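You operate a simulated robot arm through the tools that you are given. There is no shell and no other tool. Be economical: measure what you need, move in short steps, check, and stop when the job is done.

Carry out the task below with a simulated robot arm. There is one attempt and no reset: what you move stays moved.

Task
Spread the damp nuts thin on the rack, let them dry, then tip them into the bowl basket.
Fine: use the wooden spreader; spreader and square tray go back on the rack.

The check looks at the end state, three seconds after you hand in, the way a careful person would. Anything else that was tipped, shoved, dropped, spilled or broken makes it a failure.

Robot
A 6-joint arm with a two-finger parallel gripper, fixed in place. Base frame: the origin is at the foot of the arm, x ahead of it, y to its left, z up. Units: m, degrees, N and s.
With the tool pointing down near the work surface it reaches from about 0.34 to 0.82 m from the base axis. Its first joint turns from -166.0 to 166.0 degrees. Payload 3.91 kg.
Tool frame: the origin (TCP) lies between the finger pads and is the grasp point; the fingertips stand 0.03 m ahead of it; z points along the fingers, y is the line along which they close. The gripper opens to 0.11 m. The fingers are 0.02 m wide and 0.01 m thick; the gripper's body (0.048 by 0.112 m) begins 0.055 m behind the TCP.
Orientation is that of the tool frame in the base frame, as [roll, pitch, yaw] about the fixed x, y, z axes, in that order (R = Rz(yaw) Ry(pitch) Rx(roll)). With the fingers straight down and closing along the base's y, the tool's x points along the base's -x, its y along +y and its z along -z.

Tools
- The arm moves only by the tool step_arm. Its argument "deltas" is a list of rows, each an object (a shift or turn left out is 0, a gripper value left out holds the last) with "dp": the shift along the tool's x, y, z in units of 250 mm (1.0 is 250 mm), a list of three; "dr": the turn, a rotation vector about the tool's x, y, z in units of 120 degrees (1.0 is 120 degrees), a list of three; "fingers": the gripper command, from -1 (shut) to 1 (fully open), values between in proportion. In form: [{"dp": [tx, ty, tz], "dr": [rx, ry, rz], "fingers": fingers}, ...]. A call has 1 to 8 rows; each row is the pose to reach, as a shift and turn from the pose commanded when the call began, along the tool's axes at that moment. A call with a number of a shift or a turn outside -1 to 1 is refused whole. Each row takes 0.2 s and may step no farther than 0.05 m and 8.6 degrees from the row before; otherwise, or with a gripper value out of range, the whole call is refused. Where a pose cannot be reached the arm comes as near as it can. A force on the tool above 40 N (or 10 N above the force at the start of the call, whichever is more), or a blocked arm, ends the call early, and 0.2 s more pass. The fingers move at their own pace (about 0.045 m/s each) and stop on an object; they squeeze with about 23 N. The grip force told is the motor's: it shows also when the fingers shut on nothing. Time passes only in rows, and 0.2 s behind the last, so rows that repeat a pose let the fingers close. The reply holds the time, the measured pose of the TCP, the force on the tool along the base axes, the opening and the grip force, in the units named above and with some noise.
- Cameras (640 x 400 px; columns grow to the right, rows downward): "scene" is fixed at [0.2217, 0.6517, 1.803]; the picture's right is [-0.91, -0.41, 0.00], its down [-0.23, 0.52, -0.82] and it looks along [0.34, -0.75, -0.57] (base axes); focal length 346 px, centre (320, 200). "wrist" rides on the gripper at [-0.036, 0, -0.057] in the tool frame; the picture's right is [0.00, -1.00, 0.00], its down [0.97, 0.00, -0.24] and it looks along [0.24, 0.00, 0.97] (tool axes); focal length 218 px, centre (320, 200). There is no depth. A picture from a camera that has moved, and an enlarged one, comes with that camera's place and axes in the base frame and with its lens.
- camera(camera): a new picture of that camera. No time passes.
- lift_body(by): slides the trunk up (or, below 0, down) by that many m; the arm rides with it, the base frame stays. It gives what a move gives, with no picture.
- close_up(camera, box): a new picture of the part [left, top, right, bottom] of that camera's present view, enlarged. No time passes.
- close_job(): hands the job in; it is judged then, once.

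Go step by step. Nothing tells you positions but the pictures and the camera data: compare them with the known pose of the tool, close in by small moves and look again before you grip or let go. The budget is 120 turns and 76 pictures, counting those below and the enlarged ones. Unless the task says otherwise, let go and move clear before handing in, and close with one line.

The tools are called after "Emit:" as name(argument=value, ...) on one line, values as JSON. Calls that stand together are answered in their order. step_arm: Moves the arm, as the interface text tells. Its arguments: {"type":"object","properties":{"deltas":{"type":"array"}},"required":["deltas"]} The other tools are called the same way: lift_body (by) slides the trunk up or down; camera (camera) takes a picture; close_up (camera, box) takes an enlarged picture of a part of a camera's view; close_job () hands the job in.

At the start:

```text
t: 0.0
ee_pos: [0.3507, 0.0302, 1.5139]
tcp_rot: [-179.9, 0.2, 180.0]
force: [0.0, 0.5, -0.2]
opening: 0.1102
grip_force: 0.1
trunk travel left (down, up): [-0.55, 0.06]
```

scene: 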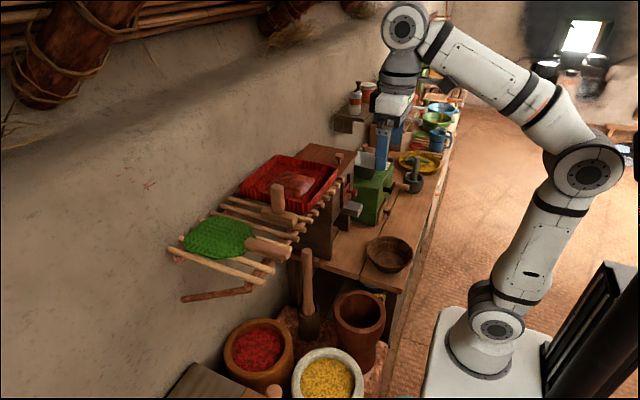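
wrist: 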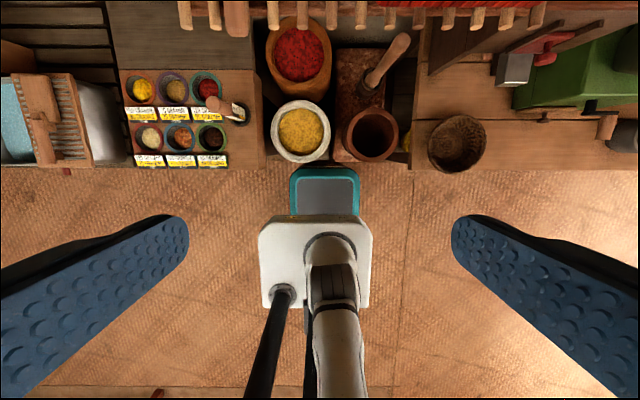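

I see a rack on the wall with a red square tray holding a brown heap, a green fan and a wooden handle, and a bowl basket on the table below. I'll look closer first.

Emit:
close_up(camera="scene", box=[160, 130, 420, 300])

Emit:
close_up(camera="scene", box=[220, 140, 350, 221])

Emit:
close_up(camera="wrist", box=[160, 0, 640, 200])

```text
2.35 times, centred on (290, 215) of scene
camera zoom: at [0.2217, 0.6517, 1.803], right [-0.91, -0.41, 0.0], down [-0.23, 0.52, -0.82], along [0.34, -0.75, -0.57], focal length 814 px, centre (391, 165)
```

zoom: 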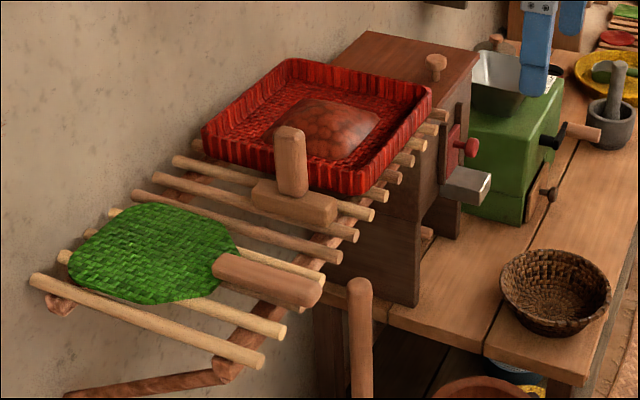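

```text
4.92 times, centred on (285, 180) of scene
camera zoom: at [0.2217, 0.6517, 1.803], right [-0.91, -0.41, 0.0], down [-0.23, 0.52, -0.82], along [0.34, -0.75, -0.57], focal length 1704 px, centre (492, 296)
```

zoom: 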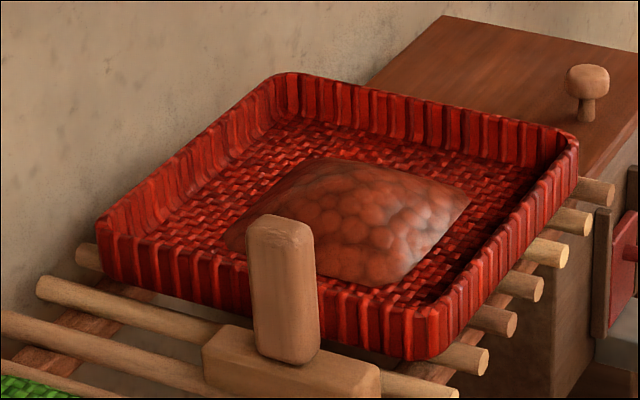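

```text
1.33 times, centred on (400, 100) of wrist
camera zoom: at [0.3855, 0.03, 1.571], right [0.0, -1.0, 0.0], down [-0.97, 0.0, 0.24], along [-0.24, 0.0, -0.97], focal length 291 px, centre (213, 333)
```

zoom: 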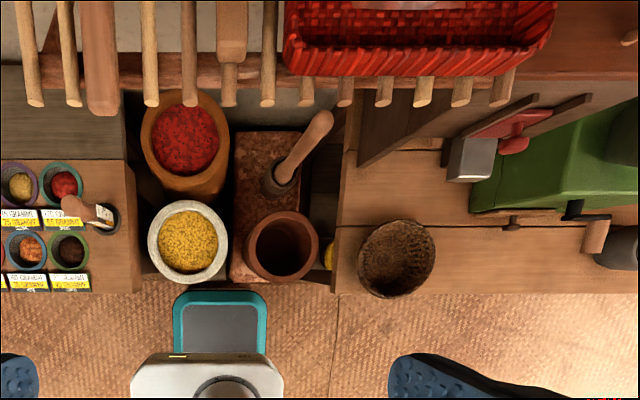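

The tray sits around x 0.5–0.8, y -0.17, z ~1.25 on the rack; the bowl is near (0.40, -0.44) on the table. I'll move the wrist camera over the rack, staying high.

Emit:
step_arm(deltas=[{"dp": [-0.15, -0.05, 0]}, {"dp": [-0.3, -0.1, 0]}, {"dp": [-0.45, -0.15, 0]}, {"dp": [-0.6, -0.2, 0]}, {"dp": [-0.75, -0.25, 0]}, {"dp": [-0.9, -0.3, 0]}, {"dp": [-0.9, -0.3, 0]}])

Emit:
camera(camera="wrist")

Emit:
camera(camera="scene")

```text
t: 1.6
ee_pos: [0.5539, -0.0431, 1.4747]
tcp_rot: [-180.0, 0.4, 179.9]
force: [0.3, -1.2, 0.7]
opening: 0.1099
grip_force: 0.0
out of reach, approached as far as the arm can: row 3, 4, 5, 6, 7
trunk travel left (down, up): [-0.55, 0.06]
```

```text
70 pictures are left
camera wrist: at [0.5897, -0.0431, 1.532], right [0.0, -1.0, 0.0], down [-0.97, 0.0, 0.23], along [-0.23, 0.0, -0.97], focal length 218 px, centre (320, 200)
```

wrist: 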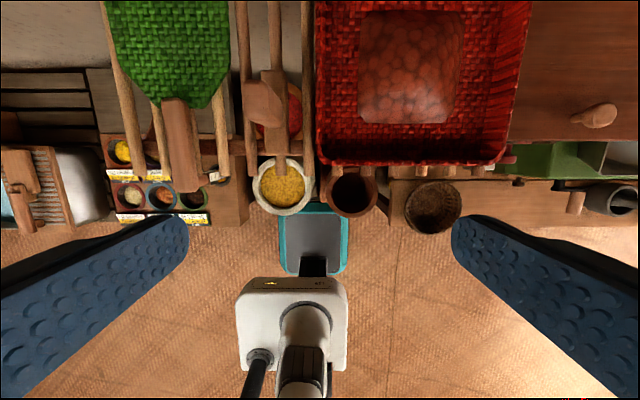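

```text
69 pictures are left
```

scene: 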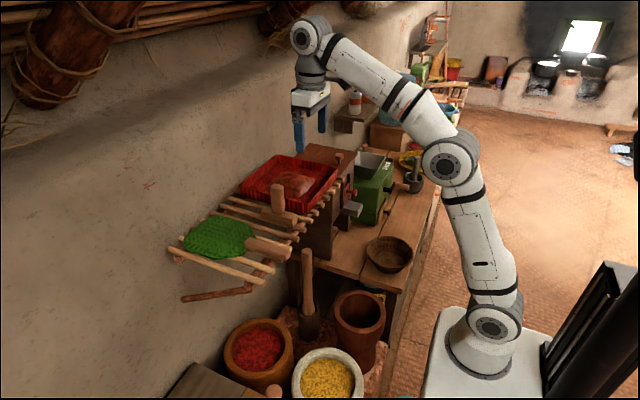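

Tray measures about x 0.577–0.79, y -0.038 to -0.274, rim z≈1.257, heap near (0.68,-0.15). Now zooming on the spreader.

Emit:
close_up(camera="wrist", box=[220, 0, 540, 200])

Emit:
close_up(camera="scene", box=[220, 160, 348, 240])

```text
2.00 times, centred on (380, 100) of wrist
camera zoom: at [0.5897, -0.0431, 1.532], right [0.0, -1.0, 0.0], down [-0.97, 0.0, 0.23], along [-0.23, 0.0, -0.97], focal length 436 px, centre (200, 400)
```

zoom: 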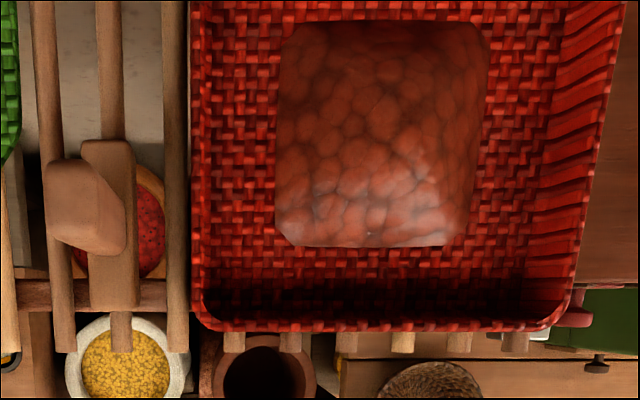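

```text
5.00 times, centred on (284, 200) of scene
camera zoom: at [0.2217, 0.6517, 1.803], right [-0.91, -0.41, 0.0], down [-0.23, 0.52, -0.82], along [0.34, -0.75, -0.57], focal length 1730 px, centre (500, 200)
```

zoom: 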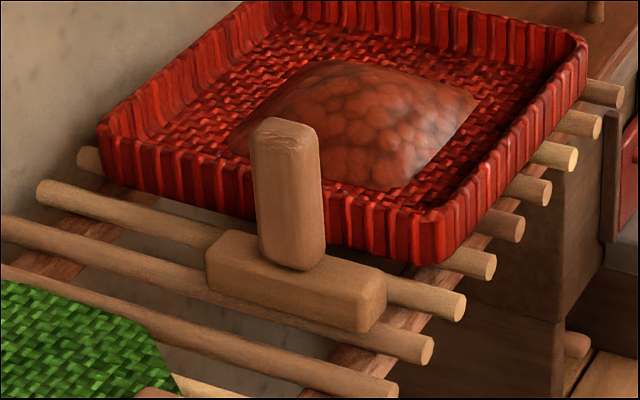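

The spreader is a block along x with an upright handle at about (0.637, 0.008), top z≈1.32, block top z≈1.24. I'll raise the trunk for reach, then go above the handle.

Emit:
lift_body(by=0.058)

Emit:
step_arm(deltas=[{"dp": [0, 0.1, 0.1], "fingers": 0.1}, {"dp": [0, 0.2, 0.25], "fingers": 0.1}, {"dp": [0, 0.2, 0.4], "fingers": 0.1}, {"dp": [-0.1, 0.2, 0.45], "fingers": 0.1}, {"dp": [-0.1, 0.2, 0.45], "fingers": 0.1}])

```text
t: 2.6
ee_pos: [0.5545, -0.0425, 1.5314]
tcp_rot: [179.9, 0.5, -180.0]
force: [-1.2, -0.3, 0.1]
opening: 0.1102
grip_force: 0.0
trunk travel left (down, up): [-0.608, 0.002]
```

```text
t: 3.8
ee_pos: [0.5772, 0.0073, 1.4203]
tcp_rot: [180.0, 0.5, -179.9]
force: [-0.1, -0.2, 0.9]
opening: 0.0603
grip_force: 0.0
trunk travel left (down, up): [-0.608, 0.002]
```

Emit:
step_arm(deltas=[{"dp": [-0.12, 0, 0.04]}, {"dp": [-0.236, 0, 0.08]}, {"dp": [-0.236, 0, 0.08]}])

Emit:
camera(camera="wrist")

Emit:
close_up(camera="scene", box=[220, 80, 380, 240])

```text
t: 4.6
ee_pos: [0.639, 0.0065, 1.4008]
tcp_rot: [180.0, 0.3, 179.9]
force: [-1.7, -0.2, 0.7]
opening: 0.0604
grip_force: 0.1
trunk travel left (down, up): [-0.608, 0.002]
```

```text
66 pictures are left
camera wrist: at [0.6737, 0.0062, 1.4587], right [0.0, -1.0, 0.0], down [-0.97, 0.0, 0.23], along [-0.23, 0.0, -0.97], focal length 218 px, centre (320, 200)
```

wrist: 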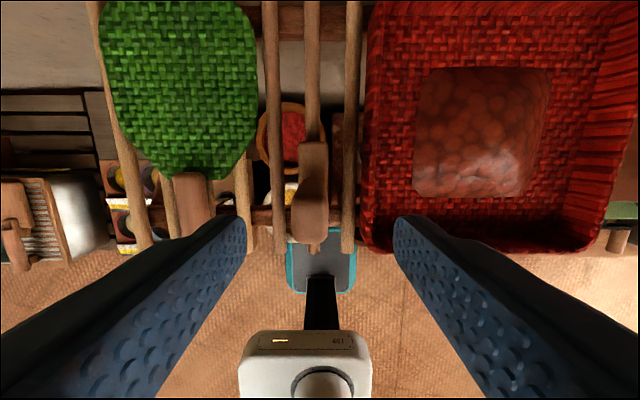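

```text
2.50 times, centred on (300, 160) of scene
camera zoom: at [0.2217, 0.6517, 1.803], right [-0.91, -0.41, 0.0], down [-0.23, 0.52, -0.82], along [0.34, -0.75, -0.57], focal length 865 px, centre (370, 300)
```

zoom: 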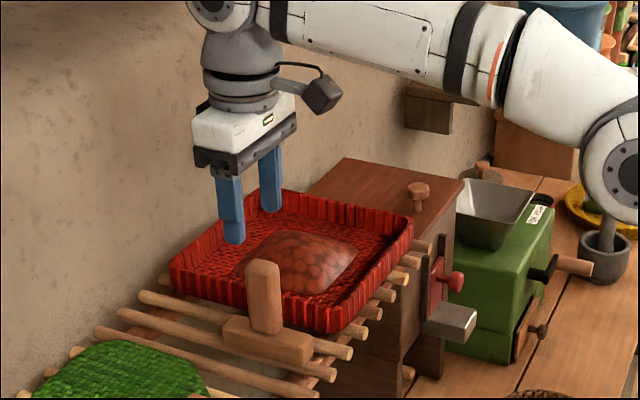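

The handle lies at about (0.64, 0.012). Descending over it with a 5 mm shift to +y.

Emit:
step_arm(deltas=[{"dp": [0, 0.02, 0.14]}, {"dp": [0, 0.02, 0.28]}, {"dp": [0, 0.02, 0.36]}, {"dp": [0, 0.02, 0.43]}, {"dp": [0, 0.02, 0.43]}])

Emit:
camera(camera="wrist")

Emit:
close_up(camera="scene", box=[220, 130, 348, 240])

```text
t: 5.8
ee_pos: [0.6399, 0.0117, 1.2929]
tcp_rot: [-180.0, 0.5, 180.0]
force: [0.2, -0.5, -0.3]
opening: 0.0603
grip_force: 0.0
trunk travel left (down, up): [-0.608, 0.002]
```

```text
64 pictures are left
camera wrist: at [0.675, 0.0122, 1.3501], right [0.0, -1.0, 0.0], down [-0.97, 0.0, 0.23], along [-0.23, 0.0, -0.97], focal length 218 px, centre (320, 200)
```

wrist: 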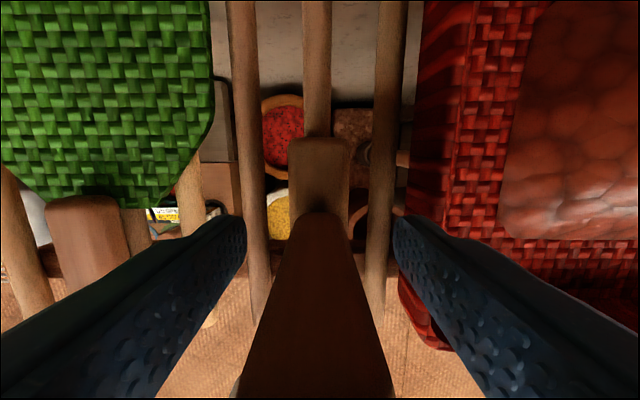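

```text
3.64 times, centred on (284, 185) of scene
camera zoom: at [0.2217, 0.6517, 1.803], right [-0.91, -0.41, 0.0], down [-0.23, 0.52, -0.82], along [0.34, -0.75, -0.57], focal length 1258 px, centre (451, 254)
```

zoom: 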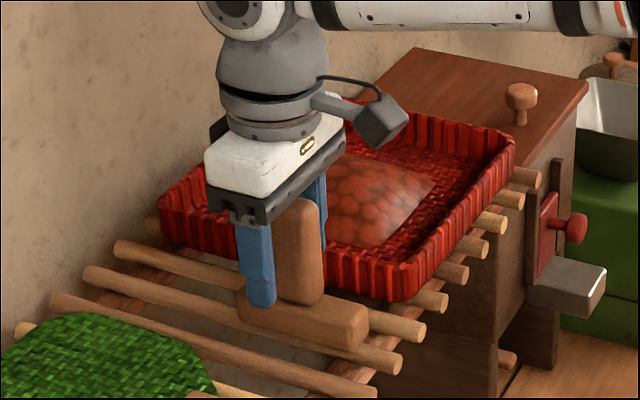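

The handle's centre seems about x 0.628, so I shift 12 mm back and close.

Emit:
step_arm(deltas=[{"dp": [0.048, 0, 0]}, {"dp": [0.048, 0, 0]}, {"dp": [0.048, 0, 0], "fingers": -1}, {"dp": [0.048, 0, 0], "fingers": -1}, {"dp": [0.048, 0, 0], "fingers": -1}, {"dp": [0.048, 0, 0], "fingers": -1}])

Emit:
close_up(camera="scene", box=[220, 130, 348, 240])

```text
t: 7.2
ee_pos: [0.6278, 0.0127, 1.2941]
tcp_rot: [180.0, 0.4, -180.0]
force: [-0.3, 0.6, 1.2]
opening: 0.0238
grip_force: 22.8
trunk travel left (down, up): [-0.608, 0.002]
```

```text
3.64 times, centred on (284, 185) of scene
camera zoom: at [0.2217, 0.6517, 1.803], right [-0.91, -0.41, 0.0], down [-0.23, 0.52, -0.82], along [0.34, -0.75, -0.57], focal length 1258 px, centre (451, 254)
```

zoom: 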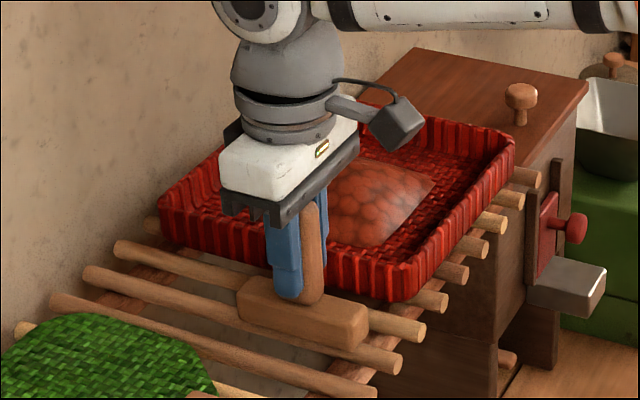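

Gripped at 24 mm. Lifting and moving above the tray centre.

Emit:
step_arm(deltas=[{"dp": [0, 0, -0.16]}, {"dp": [0, 0, -0.32]}, {"dp": [-0.08, -0.15, -0.32]}, {"dp": [-0.16, -0.3, -0.32]}, {"dp": [-0.22, -0.48, -0.32]}, {"dp": [-0.228, -0.66, -0.32]}, {"dp": [-0.228, -0.66, -0.32]}])

Emit:
camera(camera="wrist")

Emit:
close_up(camera="scene", box=[220, 130, 348, 240])

```text
t: 8.8
ee_pos: [0.6838, -0.1536, 1.3721]
tcp_rot: [-179.9, 0.3, 179.9]
force: [-0.1, 0.1, -0.8]
opening: 0.0237
grip_force: 23.2
trunk travel left (down, up): [-0.608, 0.002]
```

```text
61 pictures are left
camera wrist: at [0.7192, -0.1533, 1.4297], right [0.0, -1.0, 0.0], down [-0.97, 0.0, 0.23], along [-0.23, 0.0, -0.97], focal length 218 px, centre (320, 200)
```

wrist: 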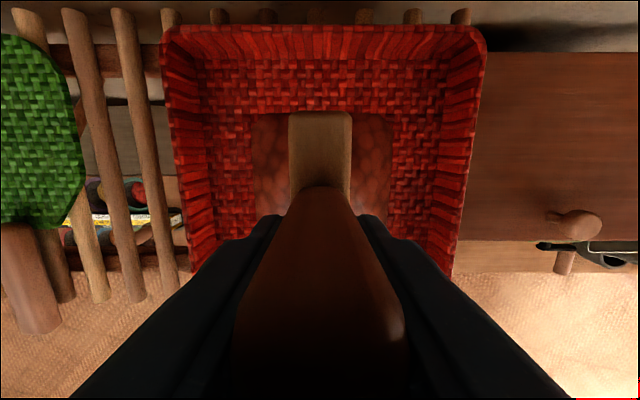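

```text
3.64 times, centred on (284, 185) of scene
camera zoom: at [0.2217, 0.6517, 1.803], right [-0.91, -0.41, 0.0], down [-0.23, 0.52, -0.82], along [0.34, -0.75, -0.57], focal length 1258 px, centre (451, 254)
```

zoom: 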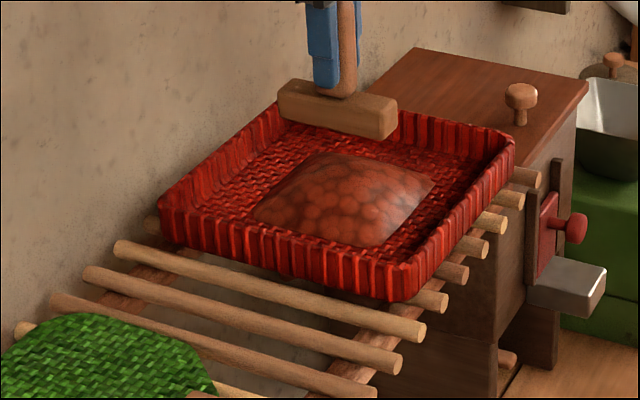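

The block is over the tray centre. First pass: sweep across y with block bottom about 20 mm over the tray floor.

Emit:
step_arm(deltas=[{"dp": [0, 0.16, 0]}, {"dp": [0, 0.31, 0]}, {"dp": [0, 0.31, 0.12]}, {"dp": [0, 0.31, 0.21]}, {"dp": [0, 0.16, 0.21]}, {"dp": [0, 0.0, 0.21]}, {"dp": [0, -0.16, 0.21]}, {"dp": [0, -0.32, 0.21]}])

Emit:
close_up(camera="scene", box=[220, 130, 348, 240])

```text
t: 10.6
ee_pos: [0.6864, -0.2335, 1.3185]
tcp_rot: [179.9, 0.3, 180.0]
force: [-0.2, -0.3, -0.9]
opening: 0.0234
grip_force: 22.5
trunk travel left (down, up): [-0.608, 0.002]
```

```text
3.64 times, centred on (284, 185) of scene
camera zoom: at [0.2217, 0.6517, 1.803], right [-0.91, -0.41, 0.0], down [-0.23, 0.52, -0.82], along [0.34, -0.75, -0.57], focal length 1258 px, centre (451, 254)
```

zoom: 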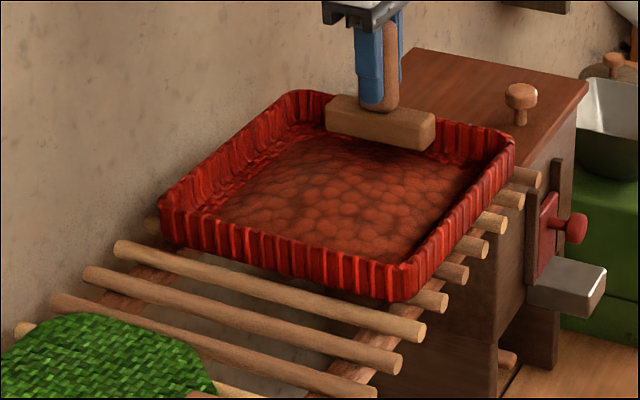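

The heap has already flattened across the tray. One return pass slightly lower, then lift and look.

Emit:
step_arm(deltas=[{"dp": [0, 0, 0.025]}, {"dp": [0, 0.16, 0.025]}, {"dp": [0, 0.32, 0.025]}, {"dp": [0, 0.48, 0.025]}, {"dp": [0, 0.62, 0.025]}, {"dp": [0, 0.62, -0.1]}, {"dp": [0, 0.62, -0.25]}])

Emit:
close_up(camera="scene", box=[220, 130, 348, 240])

Emit:
camera(camera="wrist")

```text
t: 12.2
ee_pos: [0.6862, -0.0771, 1.3818]
tcp_rot: [179.9, 0.2, -180.0]
force: [0.0, 0.6, -0.7]
opening: 0.0238
grip_force: 22.6
trunk travel left (down, up): [-0.608, 0.002]
```

```text
3.64 times, centred on (284, 185) of scene
camera zoom: at [0.2217, 0.6517, 1.803], right [-0.91, -0.41, 0.0], down [-0.23, 0.52, -0.82], along [0.34, -0.75, -0.57], focal length 1258 px, centre (451, 254)
```

zoom: 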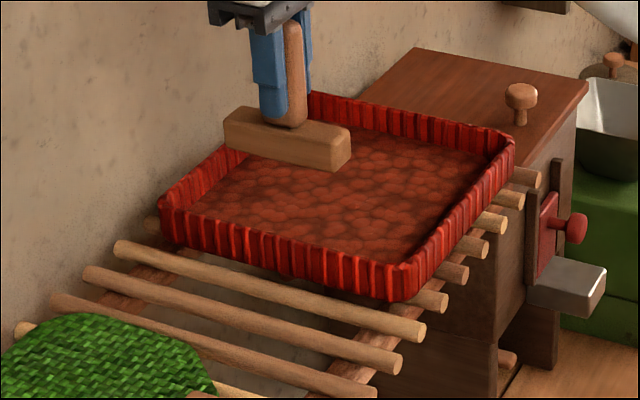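

```text
57 pictures are left
camera wrist: at [0.7213, -0.0773, 1.4399], right [0.0, -1.0, 0.0], down [-0.97, 0.0, 0.24], along [-0.24, 0.0, -0.97], focal length 218 px, centre (320, 200)
```

wrist: 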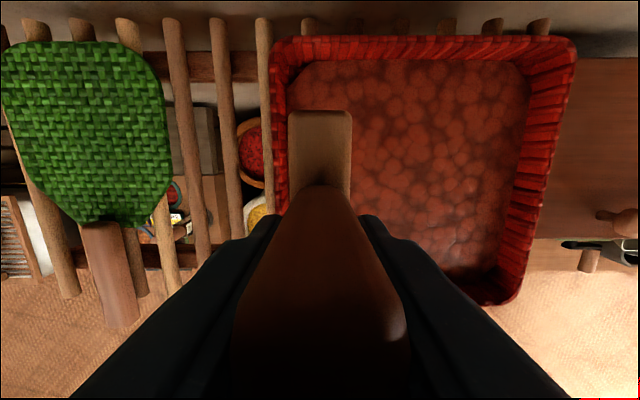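

The nuts now cover the whole tray thinly. I'll return the spreader to its place on the rack.

Emit:
step_arm(deltas=[{"dp": [0.06, 0.12, 0]}, {"dp": [0.16, 0.24, 0]}, {"dp": [0.232, 0.359, 0]}, {"dp": [0.232, 0.359, 0.1]}, {"dp": [0.232, 0.359, 0.2]}, {"dp": [0.232, 0.359, 0.3]}, {"dp": [0.232, 0.359, 0.335]}, {"dp": [0.232, 0.359, 0.345]}])

Emit:
close_up(camera="scene", box=[220, 130, 348, 240])

```text
t: 14.0
ee_pos: [0.6271, 0.0129, 1.2964]
tcp_rot: [-180.0, 0.4, 179.9]
force: [0.1, -0.1, -1.1]
opening: 0.0234
grip_force: 22.7
trunk travel left (down, up): [-0.608, 0.002]
```

```text
3.64 times, centred on (284, 185) of scene
camera zoom: at [0.2217, 0.6517, 1.803], right [-0.91, -0.41, 0.0], down [-0.23, 0.52, -0.82], along [0.34, -0.75, -0.57], focal length 1258 px, centre (451, 254)
```

zoom: 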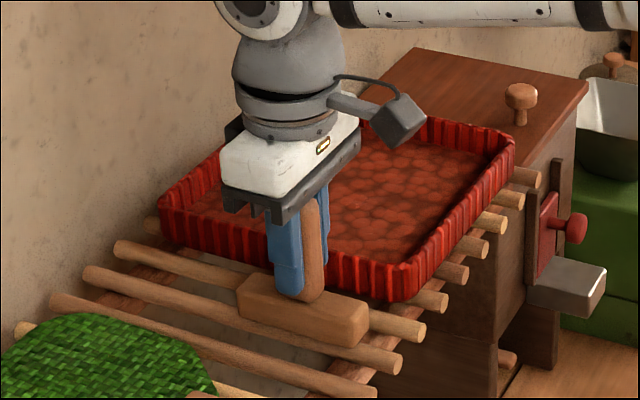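

Emit:
step_arm(deltas=[{"dp": [0, 0, 0.008]}, {"dp": [0, 0, 0.008]}, {"dp": [0, 0, 0.008], "fingers": 0.1}, {"dp": [0, 0, 0.008], "fingers": 0.1}, {"dp": [0, 0, 0.008], "fingers": 0.1}, {"dp": [0, 0, -0.15], "fingers": 0.1}, {"dp": [0, 0, -0.3], "fingers": 0.1}, {"dp": [0, 0, -0.4], "fingers": 0.1}])

Emit:
camera(camera="wrist")

Emit:
close_up(camera="scene", box=[220, 130, 348, 240])

```text
t: 15.8
ee_pos: [0.6243, 0.0129, 1.3981]
tcp_rot: [179.9, 0.4, 180.0]
force: [-0.6, 0.3, -0.4]
opening: 0.0606
grip_force: 0.0
trunk travel left (down, up): [-0.608, 0.002]
```

```text
55 pictures are left
camera wrist: at [0.6604, 0.0128, 1.4558], right [0.0, -1.0, 0.0], down [-0.97, 0.0, 0.23], along [-0.23, 0.0, -0.97], focal length 218 px, centre (320, 200)
```

wrist: 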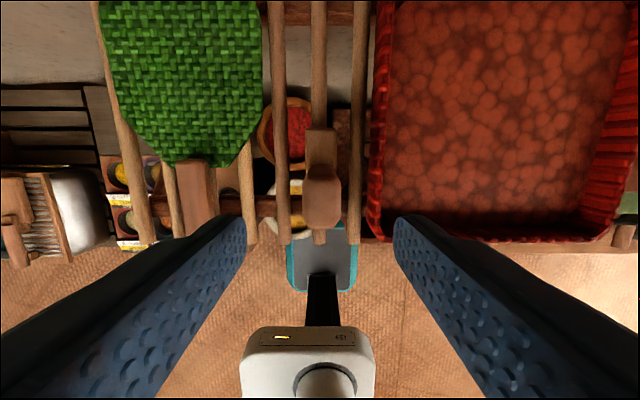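

```text
3.64 times, centred on (284, 185) of scene
camera zoom: at [0.2217, 0.6517, 1.803], right [-0.91, -0.41, 0.0], down [-0.23, 0.52, -0.82], along [0.34, -0.75, -0.57], focal length 1258 px, centre (451, 254)
```

zoom: 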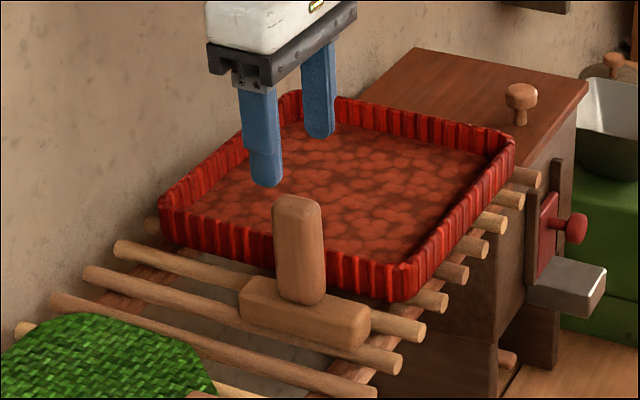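

Spreader is back in its place and upright. The nuts need time to dry; I'll move above the tray's right wall while waiting and watch their colour.

Emit:
step_arm(deltas=[{"dp": [-0.05, -0.15, 0]}, {"dp": [-0.1, -0.3, 0]}, {"dp": [-0.15, -0.45, 0]}, {"dp": [-0.2, -0.6, 0]}, {"dp": [-0.24, -0.75, 0]}, {"dp": [-0.24, -0.75, 0]}, {"dp": [-0.24, -0.75, 0]}, {"dp": [-0.24, -0.75, 0]}])

Emit:
step_arm(deltas=[{"dp": [0, 0, 0]}, {"dp": [0, -0.15, 0]}, {"dp": [0, -0.3, 0]}, {"dp": [0, -0.37, 0]}, {"dp": [0, -0.37, 0]}, {"dp": [0, -0.37, 0]}, {"dp": [0, -0.37, 0]}, {"dp": [0, -0.37, 0]}])

Emit:
camera(camera="wrist")

Emit:
close_up(camera="scene", box=[220, 130, 348, 240])

```text
t: 17.6
ee_pos: [0.6867, -0.1737, 1.3959]
tcp_rot: [-180.0, 0.4, -179.9]
force: [-0.5, -0.3, 0.3]
opening: 0.0607
grip_force: 0.2
trunk travel left (down, up): [-0.608, 0.002]
```

```text
t: 19.4
ee_pos: [0.6678, -0.2546, 1.3839]
tcp_rot: [-179.9, 0.5, -180.0]
force: [0.2, -0.2, 0.2]
opening: 0.0606
grip_force: 0.1
out of reach, approached as far as the arm can: row 2, 3, 4, 5, 6, 7, 8
trunk travel left (down, up): [-0.608, 0.002]
```

```text
53 pictures are left
camera wrist: at [0.7041, -0.2555, 1.4415], right [0.0, -1.0, 0.0], down [-0.97, 0.0, 0.23], along [-0.23, 0.0, -0.97], focal length 218 px, centre (320, 200)
```

wrist: 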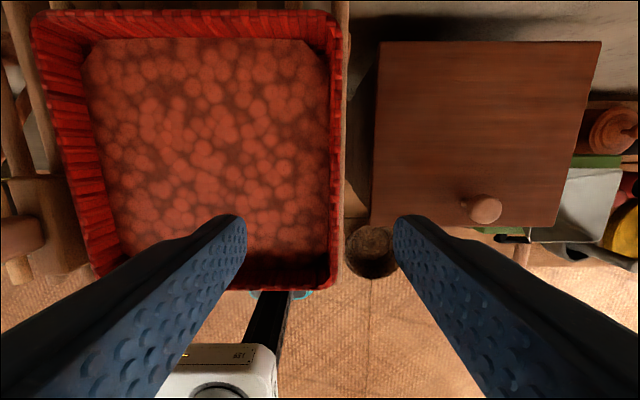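

```text
3.64 times, centred on (284, 185) of scene
camera zoom: at [0.2217, 0.6517, 1.803], right [-0.91, -0.41, 0.0], down [-0.23, 0.52, -0.82], along [0.34, -0.75, -0.57], focal length 1258 px, centre (451, 254)
```

zoom: 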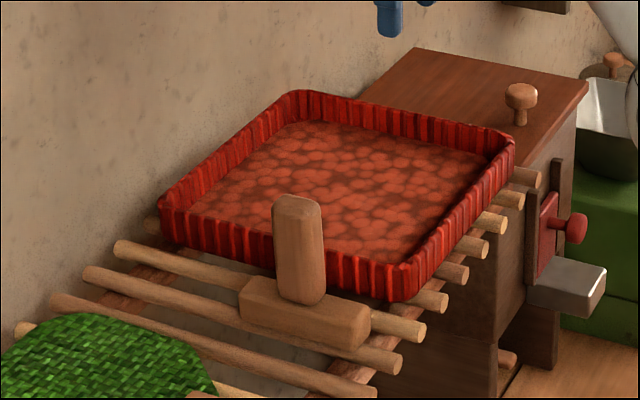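

Nuts are getting lighter as they dry. I'll wait in place.

Emit:
step_arm(deltas=[{"dp": [0, 0, 0]}, {"dp": [0, 0, 0]}, {"dp": [0, 0, 0]}, {"dp": [0, 0, 0]}, {"dp": [0, 0, 0]}, {"dp": [0, 0, 0]}, {"dp": [0, 0, 0]}, {"dp": [0, 0, 0]}])

Emit:
step_arm(deltas=[{"dp": [0, 0, 0]}, {"dp": [0, 0, 0]}, {"dp": [0, 0, 0]}, {"dp": [0, 0, 0]}, {"dp": [0, 0, 0]}, {"dp": [0, 0, 0]}, {"dp": [0, 0, 0]}, {"dp": [0, 0, 0]}])

Emit:
step_arm(deltas=[{"dp": [0, 0, 0]}, {"dp": [0, 0, 0]}, {"dp": [0, 0, 0]}, {"dp": [0, 0, 0]}, {"dp": [0, 0, 0]}, {"dp": [0, 0, 0]}, {"dp": [0, 0, 0]}, {"dp": [0, 0, 0]}])

Emit:
step_arm(deltas=[{"dp": [0, 0, 0]}, {"dp": [0, 0, 0]}, {"dp": [0, 0, 0]}, {"dp": [0, 0, 0]}, {"dp": [0, 0, 0]}, {"dp": [0, 0, 0]}, {"dp": [0, 0, 0]}, {"dp": [0, 0, 0]}])

Emit:
camera(camera="wrist")

```text
t: 21.2
ee_pos: [0.6683, -0.2551, 1.383]
tcp_rot: [179.9, 0.4, -179.9]
force: [-0.4, -0.5, 0.2]
opening: 0.0607
grip_force: 0.1
trunk travel left (down, up): [-0.608, 0.002]
```

```text
t: 23.0
ee_pos: [0.6687, -0.2557, 1.3835]
tcp_rot: [180.0, 0.5, -180.0]
force: [0.4, 0.0, -0.4]
opening: 0.0606
grip_force: 0.1
trunk travel left (down, up): [-0.608, 0.002]
```

```text
t: 24.8
ee_pos: [0.6684, -0.2556, 1.3831]
tcp_rot: [-180.0, 0.4, 179.9]
force: [-0.2, 0.0, 1.2]
opening: 0.0606
grip_force: 0.0
trunk travel left (down, up): [-0.608, 0.002]
```

```text
t: 26.6
ee_pos: [0.6701, -0.2557, 1.3837]
tcp_rot: [-179.8, 0.3, 180.0]
force: [0.1, 0.4, 0.3]
opening: 0.0607
grip_force: 0.1
trunk travel left (down, up): [-0.608, 0.002]
```

```text
51 pictures are left
camera wrist: at [0.7041, -0.2556, 1.4415], right [0.0, -1.0, 0.0], down [-0.97, 0.0, 0.23], along [-0.23, 0.0, -0.97], focal length 218 px, centre (320, 200)
```

wrist: 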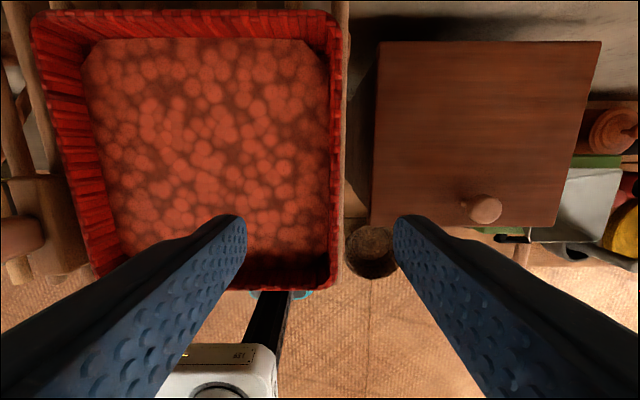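

Still lightening slowly. Waiting more.

Emit:
step_arm(deltas=[{"dp": [0, 0, 0]}, {"dp": [0, 0, 0]}, {"dp": [0, 0, 0]}, {"dp": [0, 0, 0]}, {"dp": [0, 0, 0]}, {"dp": [0, 0, 0]}, {"dp": [0, 0, 0]}, {"dp": [0, 0, 0]}])

Emit:
step_arm(deltas=[{"dp": [0, 0, 0]}, {"dp": [0, 0, 0]}, {"dp": [0, 0, 0]}, {"dp": [0, 0, 0]}, {"dp": [0, 0, 0]}, {"dp": [0, 0, 0]}, {"dp": [0, 0, 0]}, {"dp": [0, 0, 0]}])

Emit:
step_arm(deltas=[{"dp": [0, 0, 0]}, {"dp": [0, 0, 0]}, {"dp": [0, 0, 0]}, {"dp": [0, 0, 0]}, {"dp": [0, 0, 0]}, {"dp": [0, 0, 0]}, {"dp": [0, 0, 0]}, {"dp": [0, 0, 0]}])

Emit:
step_arm(deltas=[{"dp": [0, 0, 0]}, {"dp": [0, 0, 0]}, {"dp": [0, 0, 0]}, {"dp": [0, 0, 0]}, {"dp": [0, 0, 0]}, {"dp": [0, 0, 0]}, {"dp": [0, 0, 0]}, {"dp": [0, 0, 0]}])

Emit:
step_arm(deltas=[{"dp": [0, 0, 0]}, {"dp": [0, 0, 0]}, {"dp": [0, 0, 0]}, {"dp": [0, 0, 0]}, {"dp": [0, 0, 0]}, {"dp": [0, 0, 0]}, {"dp": [0, 0, 0]}, {"dp": [0, 0, 0]}])

Emit:
step_arm(deltas=[{"dp": [0, 0, 0]}, {"dp": [0, 0, 0]}, {"dp": [0, 0, 0]}, {"dp": [0, 0, 0]}, {"dp": [0, 0, 0]}, {"dp": [0, 0, 0]}, {"dp": [0, 0, 0]}, {"dp": [0, 0, 0]}])

Emit:
camera(camera="wrist")

```text
t: 28.4
ee_pos: [0.6692, -0.2559, 1.3833]
tcp_rot: [-180.0, 0.4, 180.0]
force: [0.0, 0.3, 0.5]
opening: 0.0604
grip_force: 0.0
trunk travel left (down, up): [-0.608, 0.002]
```

```text
t: 30.2
ee_pos: [0.6686, -0.2551, 1.383]
tcp_rot: [179.9, 0.4, -179.9]
force: [0.7, -0.1, 0.5]
opening: 0.0603
grip_force: 0.1
trunk travel left (down, up): [-0.608, 0.002]
```

```text
t: 32.0
ee_pos: [0.6675, -0.2554, 1.3837]
tcp_rot: [180.0, 0.4, 179.9]
force: [-0.4, 0.0, 0.5]
opening: 0.0606
grip_force: 0.1
trunk travel left (down, up): [-0.608, 0.002]
```

```text
t: 33.8
ee_pos: [0.6683, -0.256, 1.3841]
tcp_rot: [-179.9, 0.5, 180.0]
force: [0.1, -0.4, 0.1]
opening: 0.0605
grip_force: 0.0
trunk travel left (down, up): [-0.608, 0.002]
```

```text
t: 35.6
ee_pos: [0.668, -0.2559, 1.3824]
tcp_rot: [-179.9, 0.4, 180.0]
force: [-0.4, 0.4, -0.3]
opening: 0.0604
grip_force: 0.0
trunk travel left (down, up): [-0.608, 0.002]
```

```text
t: 37.4
ee_pos: [0.6679, -0.2559, 1.3843]
tcp_rot: [179.9, 0.4, -179.9]
force: [-0.5, -0.3, 0.9]
opening: 0.0605
grip_force: 0.0
trunk travel left (down, up): [-0.608, 0.002]
```

```text
50 pictures are left
camera wrist: at [0.7041, -0.2556, 1.4415], right [0.0, -1.0, 0.0], down [-0.97, 0.0, 0.23], along [-0.23, 0.0, -0.97], focal length 218 px, centre (320, 200)
```

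wrist: 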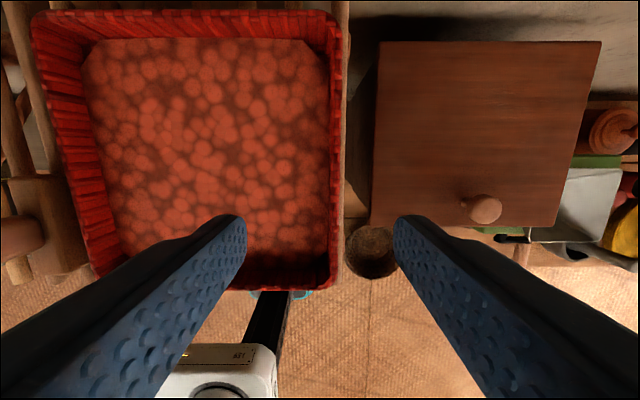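

Emit:
close_up(camera="scene", box=[220, 130, 348, 240])

Emit:
close_up(camera="wrist", box=[30, 0, 350, 200])

```text
3.64 times, centred on (284, 185) of scene
camera zoom: at [0.2217, 0.6517, 1.803], right [-0.91, -0.41, 0.0], down [-0.23, 0.52, -0.82], along [0.34, -0.75, -0.57], focal length 1258 px, centre (451, 254)
```

zoom: 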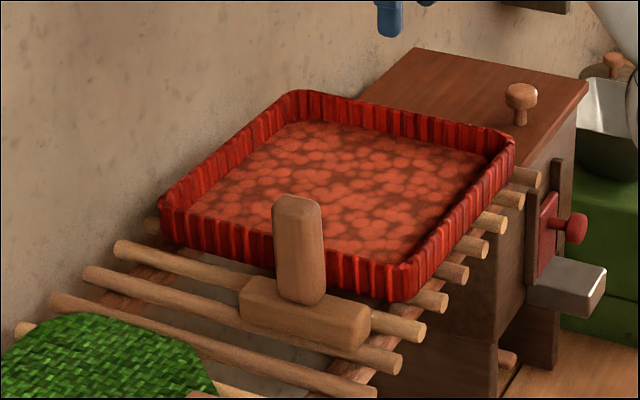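

```text
2.00 times, centred on (190, 100) of wrist
camera zoom: at [0.7041, -0.2556, 1.4415], right [0.0, -1.0, 0.0], down [-0.97, 0.0, 0.23], along [-0.23, 0.0, -0.97], focal length 436 px, centre (580, 400)
```

zoom: 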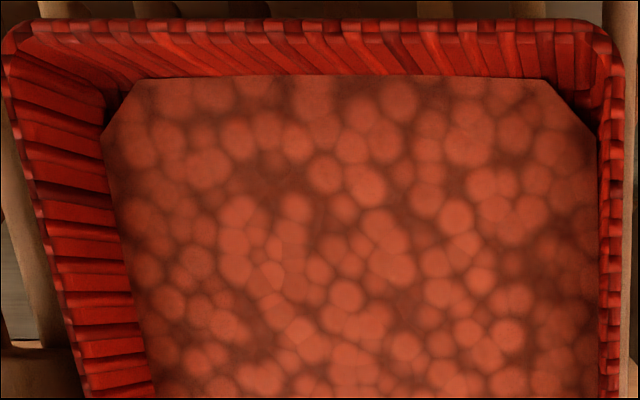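

The nuts are lighter than at t=19; I'll wait another while and compare the same close-up to see if it has settled.

Emit:
step_arm(deltas=[{"dp": [0, 0, 0]}, {"dp": [0, 0, 0]}, {"dp": [0, 0, 0]}, {"dp": [0, 0, 0]}, {"dp": [0, 0, 0]}, {"dp": [0, 0, 0]}, {"dp": [0, 0, 0]}, {"dp": [0, 0, 0]}])

Emit:
step_arm(deltas=[{"dp": [0, 0, 0]}, {"dp": [0, 0, 0]}, {"dp": [0, 0, 0]}, {"dp": [0, 0, 0]}, {"dp": [0, 0, 0]}, {"dp": [0, 0, 0]}, {"dp": [0, 0, 0]}, {"dp": [0, 0, 0]}])

Emit:
step_arm(deltas=[{"dp": [0, 0, 0]}, {"dp": [0, 0, 0]}, {"dp": [0, 0, 0]}, {"dp": [0, 0, 0]}, {"dp": [0, 0, 0]}, {"dp": [0, 0, 0]}, {"dp": [0, 0, 0]}, {"dp": [0, 0, 0]}])

Emit:
step_arm(deltas=[{"dp": [0, 0, 0]}, {"dp": [0, 0, 0]}, {"dp": [0, 0, 0]}, {"dp": [0, 0, 0]}, {"dp": [0, 0, 0]}, {"dp": [0, 0, 0]}, {"dp": [0, 0, 0]}, {"dp": [0, 0, 0]}])

Emit:
step_arm(deltas=[{"dp": [0, 0, 0]}, {"dp": [0, 0, 0]}, {"dp": [0, 0, 0]}, {"dp": [0, 0, 0]}, {"dp": [0, 0, 0]}, {"dp": [0, 0, 0]}, {"dp": [0, 0, 0]}, {"dp": [0, 0, 0]}])

Emit:
step_arm(deltas=[{"dp": [0, 0, 0]}, {"dp": [0, 0, 0]}, {"dp": [0, 0, 0]}, {"dp": [0, 0, 0]}, {"dp": [0, 0, 0]}, {"dp": [0, 0, 0]}, {"dp": [0, 0, 0]}, {"dp": [0, 0, 0]}])

Emit:
close_up(camera="wrist", box=[30, 0, 350, 200])

Emit:
close_up(camera="scene", box=[350, 200, 430, 300])

```text
t: 39.2
ee_pos: [0.6689, -0.2552, 1.3847]
tcp_rot: [180.0, 0.5, -180.0]
force: [-0.4, 0.5, 0.6]
opening: 0.0604
grip_force: 0.0
trunk travel left (down, up): [-0.608, 0.002]
```

```text
t: 41.0
ee_pos: [0.6687, -0.2552, 1.3833]
tcp_rot: [180.0, 0.3, -179.9]
force: [-0.9, -0.2, -0.4]
opening: 0.0604
grip_force: 0.0
trunk travel left (down, up): [-0.608, 0.002]
```

```text
t: 42.8
ee_pos: [0.6688, -0.2552, 1.383]
tcp_rot: [180.0, 0.4, -180.0]
force: [-0.3, 0.6, 0.3]
opening: 0.0605
grip_force: 0.0
trunk travel left (down, up): [-0.608, 0.002]
```

```text
t: 44.6
ee_pos: [0.669, -0.2552, 1.3835]
tcp_rot: [180.0, 0.4, 180.0]
force: [-0.6, 0.1, -0.4]
opening: 0.0606
grip_force: 0.1
trunk travel left (down, up): [-0.608, 0.002]
```

```text
t: 46.4
ee_pos: [0.6677, -0.2547, 1.3837]
tcp_rot: [179.9, 0.4, 180.0]
force: [0.2, -0.4, -0.4]
opening: 0.0608
grip_force: 0.0
trunk travel left (down, up): [-0.608, 0.002]
```

```text
t: 48.2
ee_pos: [0.6688, -0.2559, 1.3828]
tcp_rot: [179.9, 0.4, -180.0]
force: [1.1, -0.1, 0.0]
opening: 0.0605
grip_force: 0.0
trunk travel left (down, up): [-0.608, 0.002]
```

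```text
2.00 times, centred on (190, 100) of wrist
camera zoom: at [0.7041, -0.2556, 1.4415], right [0.0, -1.0, 0.0], down [-0.97, 0.0, 0.23], along [-0.23, 0.0, -0.97], focal length 436 px, centre (580, 400)
```

zoom: 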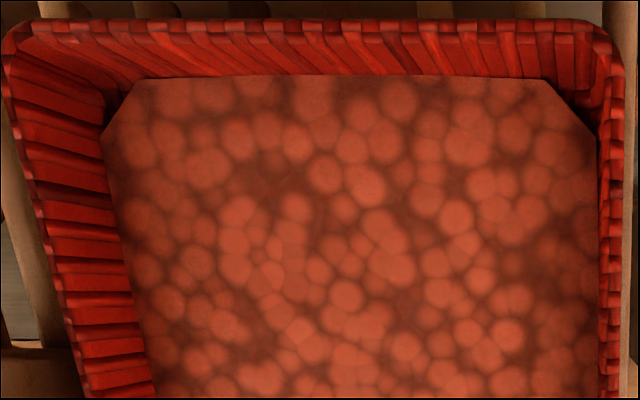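

```text
4.00 times, centred on (390, 250) of scene
camera zoom: at [0.2217, 0.6517, 1.803], right [-0.91, -0.41, 0.0], down [-0.23, 0.52, -0.82], along [0.34, -0.75, -0.57], focal length 1384 px, centre (40, 0)
```

zoom: 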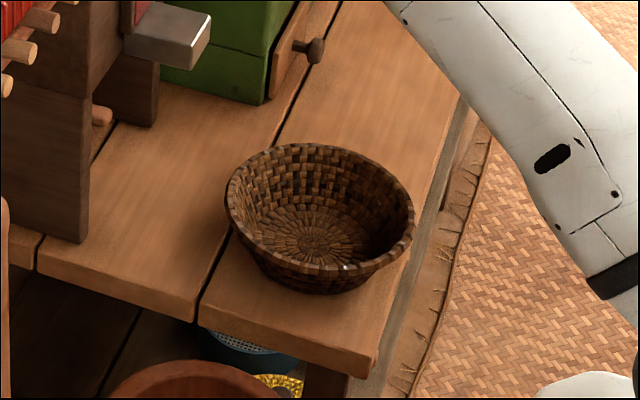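

Colour unchanged now: dried. The bowl rim centre is about (0.396, -0.436, 0.81), radius ~0.095. Next: descend on the right wall of the tray, checking midway.

Emit:
step_arm(deltas=[{"dp": [0, 0, 0.13]}, {"dp": [-0.04, -0.046, 0.24]}, {"dp": [-0.074, -0.046, 0.32]}, {"dp": [-0.074, -0.046, 0.36]}, {"dp": [-0.074, -0.046, 0.36]}])

Emit:
camera(camera="wrist")

Emit:
close_up(camera="scene", box=[220, 110, 348, 220])

```text
t: 49.4
ee_pos: [0.6884, -0.2664, 1.2952]
tcp_rot: [-179.9, 0.5, -179.9]
force: [0.7, -0.2, 0.4]
opening: 0.0607
grip_force: 0.1
trunk travel left (down, up): [-0.608, 0.002]
```

```text
45 pictures are left
camera wrist: at [0.7234, -0.2655, 1.3521], right [0.0, -1.0, 0.0], down [-0.97, 0.0, 0.23], along [-0.23, 0.0, -0.97], focal length 218 px, centre (320, 200)
```

wrist: 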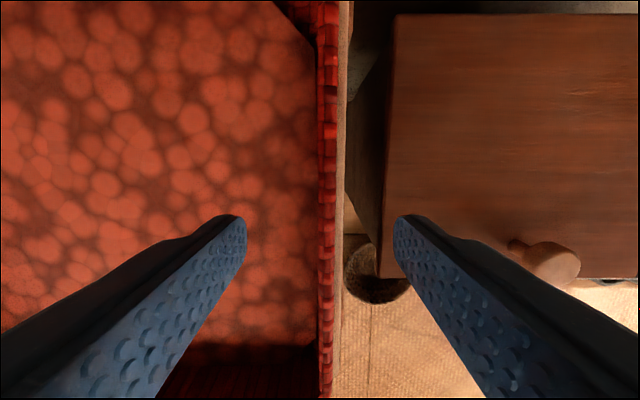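

```text
3.64 times, centred on (284, 165) of scene
camera zoom: at [0.2217, 0.6517, 1.803], right [-0.91, -0.41, 0.0], down [-0.23, 0.52, -0.82], along [0.34, -0.75, -0.57], focal length 1258 px, centre (451, 327)
```

zoom: 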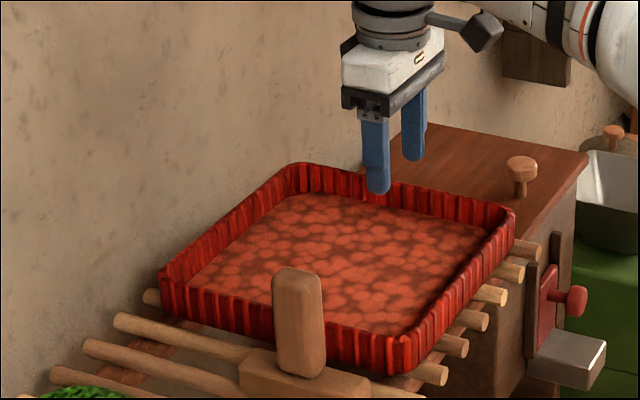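

Wall centre at y≈-0.269. Narrow the fingers and lower so the tips stay just above floor/nut level.

Emit:
step_arm(deltas=[{"dp": [0, -0.01, 0], "fingers": -0.4}, {"dp": [0, -0.01, 0], "fingers": -0.4}, {"dp": [0, -0.01, 0.06], "fingers": -0.4}, {"dp": [0, -0.01, 0.1], "fingers": -0.4}, {"dp": [0, -0.01, 0.128], "fingers": -0.4}, {"dp": [0, -0.01, 0.128], "fingers": -0.4}])

Emit:
camera(camera="wrist")

Emit:
close_up(camera="scene", box=[270, 130, 350, 180])

```text
t: 50.8
ee_pos: [0.6889, -0.2685, 1.2627]
tcp_rot: [180.0, 0.4, 180.0]
force: [-0.8, -0.3, 0.1]
opening: 0.033
grip_force: 0.0
trunk travel left (down, up): [-0.608, 0.002]
```

```text
43 pictures are left
camera wrist: at [0.7242, -0.2685, 1.3214], right [0.0, -1.0, 0.0], down [-0.97, 0.0, 0.23], along [-0.23, 0.0, -0.97], focal length 218 px, centre (320, 200)
```

wrist: 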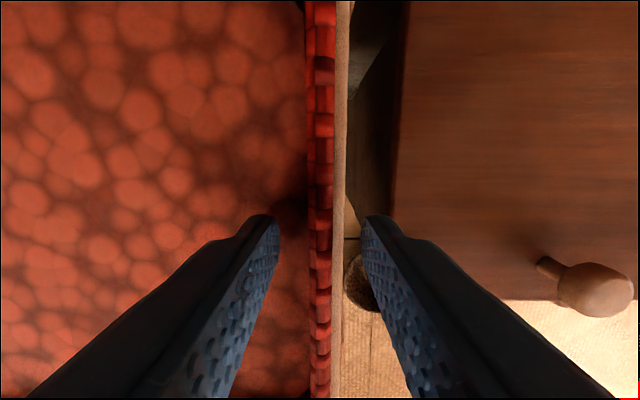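

```text
8.00 times, centred on (310, 155) of scene
camera zoom: at [0.2217, 0.6517, 1.803], right [-0.91, -0.41, 0.0], down [-0.23, 0.52, -0.82], along [0.34, -0.75, -0.57], focal length 2769 px, centre (400, 560)
```

zoom: 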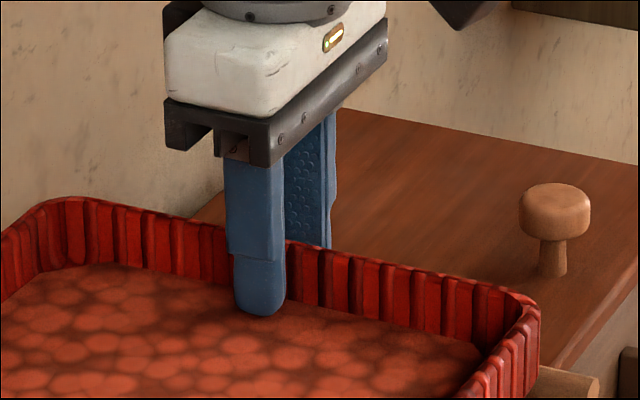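

Fingers straddle the wall well. Close, then lift 2 cm slowly.

Emit:
step_arm(deltas=[{"fingers": -1}, {"fingers": -1}, {"fingers": -1}, {"fingers": -1}])

Emit:
step_arm(deltas=[{"dp": [0, 0, -0.02]}, {"dp": [0, 0, -0.05]}, {"dp": [0, 0, -0.08]}, {"dp": [0, 0, -0.08]}])

Emit:
close_up(camera="scene", box=[220, 110, 348, 220])

```text
t: 51.8
ee_pos: [0.6888, -0.2681, 1.2639]
tcp_rot: [179.8, 0.4, -180.0]
force: [-0.3, -0.6, 0.1]
opening: 0.0076
grip_force: 23.0
trunk travel left (down, up): [-0.608, 0.002]
```

```text
t: 52.8
ee_pos: [0.6888, -0.2698, 1.2841]
tcp_rot: [179.9, 0.3, -179.9]
force: [-0.6, -1.2, -1.3]
opening: 0.0074
grip_force: 22.6
trunk travel left (down, up): [-0.608, 0.002]
```

```text
3.64 times, centred on (284, 165) of scene
camera zoom: at [0.2217, 0.6517, 1.803], right [-0.91, -0.41, 0.0], down [-0.23, 0.52, -0.82], along [0.34, -0.75, -0.57], focal length 1258 px, centre (451, 327)
```

zoom: 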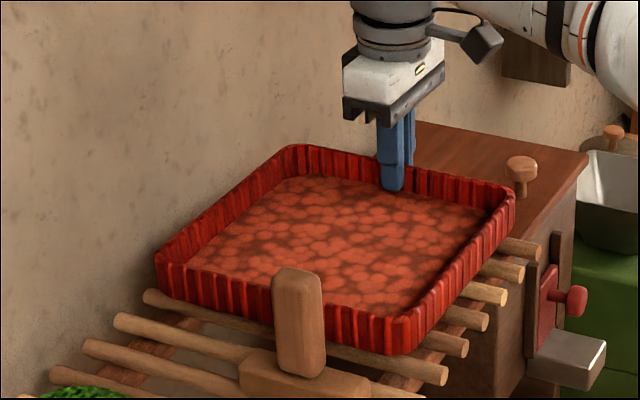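

The tray is held level. I'll lift a bit more and withdraw it toward the robot, off the rack.

Emit:
step_arm(deltas=[{"dp": [0, 0, -0.06]}, {"dp": [0, 0, -0.14]}, {"dp": [0.06, 0, -0.16]}, {"dp": [0.14, 0, -0.16]}, {"dp": [0.24, 0, -0.16]}, {"dp": [0.36, 0, -0.16]}, {"dp": [0.48, 0, -0.16]}, {"dp": [0.58, 0, -0.16]}])

Emit:
step_arm(deltas=[{"dp": [0.08, 0, 0]}, {"dp": [0.18, 0, 0]}, {"dp": [0.3, 0, 0]}, {"dp": [0.42, 0, 0]}, {"dp": [0.52, 0, 0]}, {"dp": [0.57, 0, 0]}, {"dp": [0.57, 0, 0]}])

Emit:
camera(camera="scene")

Emit:
camera(camera="wrist")

```text
t: 54.6
ee_pos: [0.5427, -0.2695, 1.3226]
tcp_rot: [-180.0, 0.4, -180.0]
force: [-0.3, -0.6, -1.7]
opening: 0.0078
grip_force: 23.3
trunk travel left (down, up): [-0.608, 0.002]
```

```text
t: 56.2
ee_pos: [0.4023, -0.2684, 1.3225]
tcp_rot: [-179.9, 0.4, 179.9]
force: [-0.7, -0.1, -1.6]
opening: 0.0076
grip_force: 22.7
trunk travel left (down, up): [-0.608, 0.002]
```

```text
40 pictures are left
```

scene: 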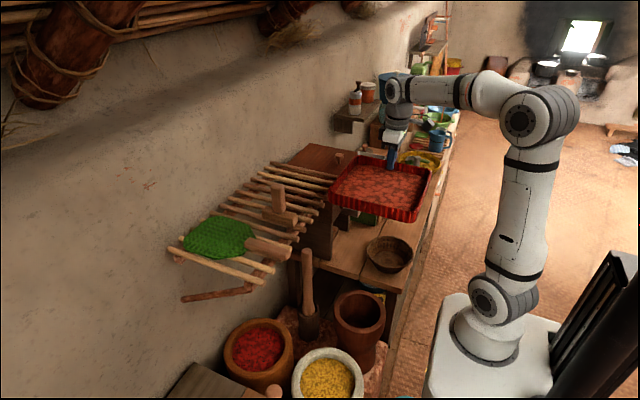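

```text
39 pictures are left
camera wrist: at [0.4373, -0.2691, 1.3797], right [0.0, -1.0, 0.0], down [-0.97, 0.0, 0.23], along [-0.23, 0.0, -0.97], focal length 218 px, centre (320, 200)
```

wrist: 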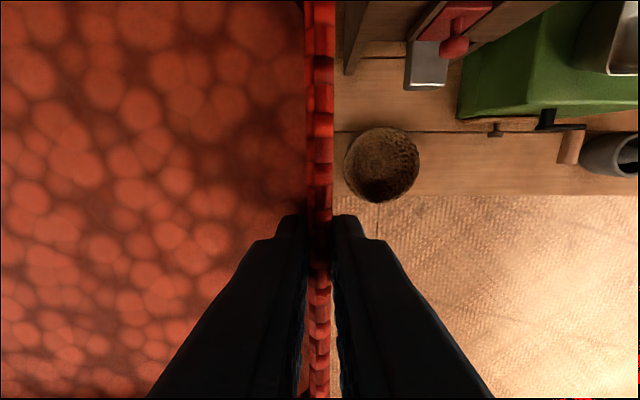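

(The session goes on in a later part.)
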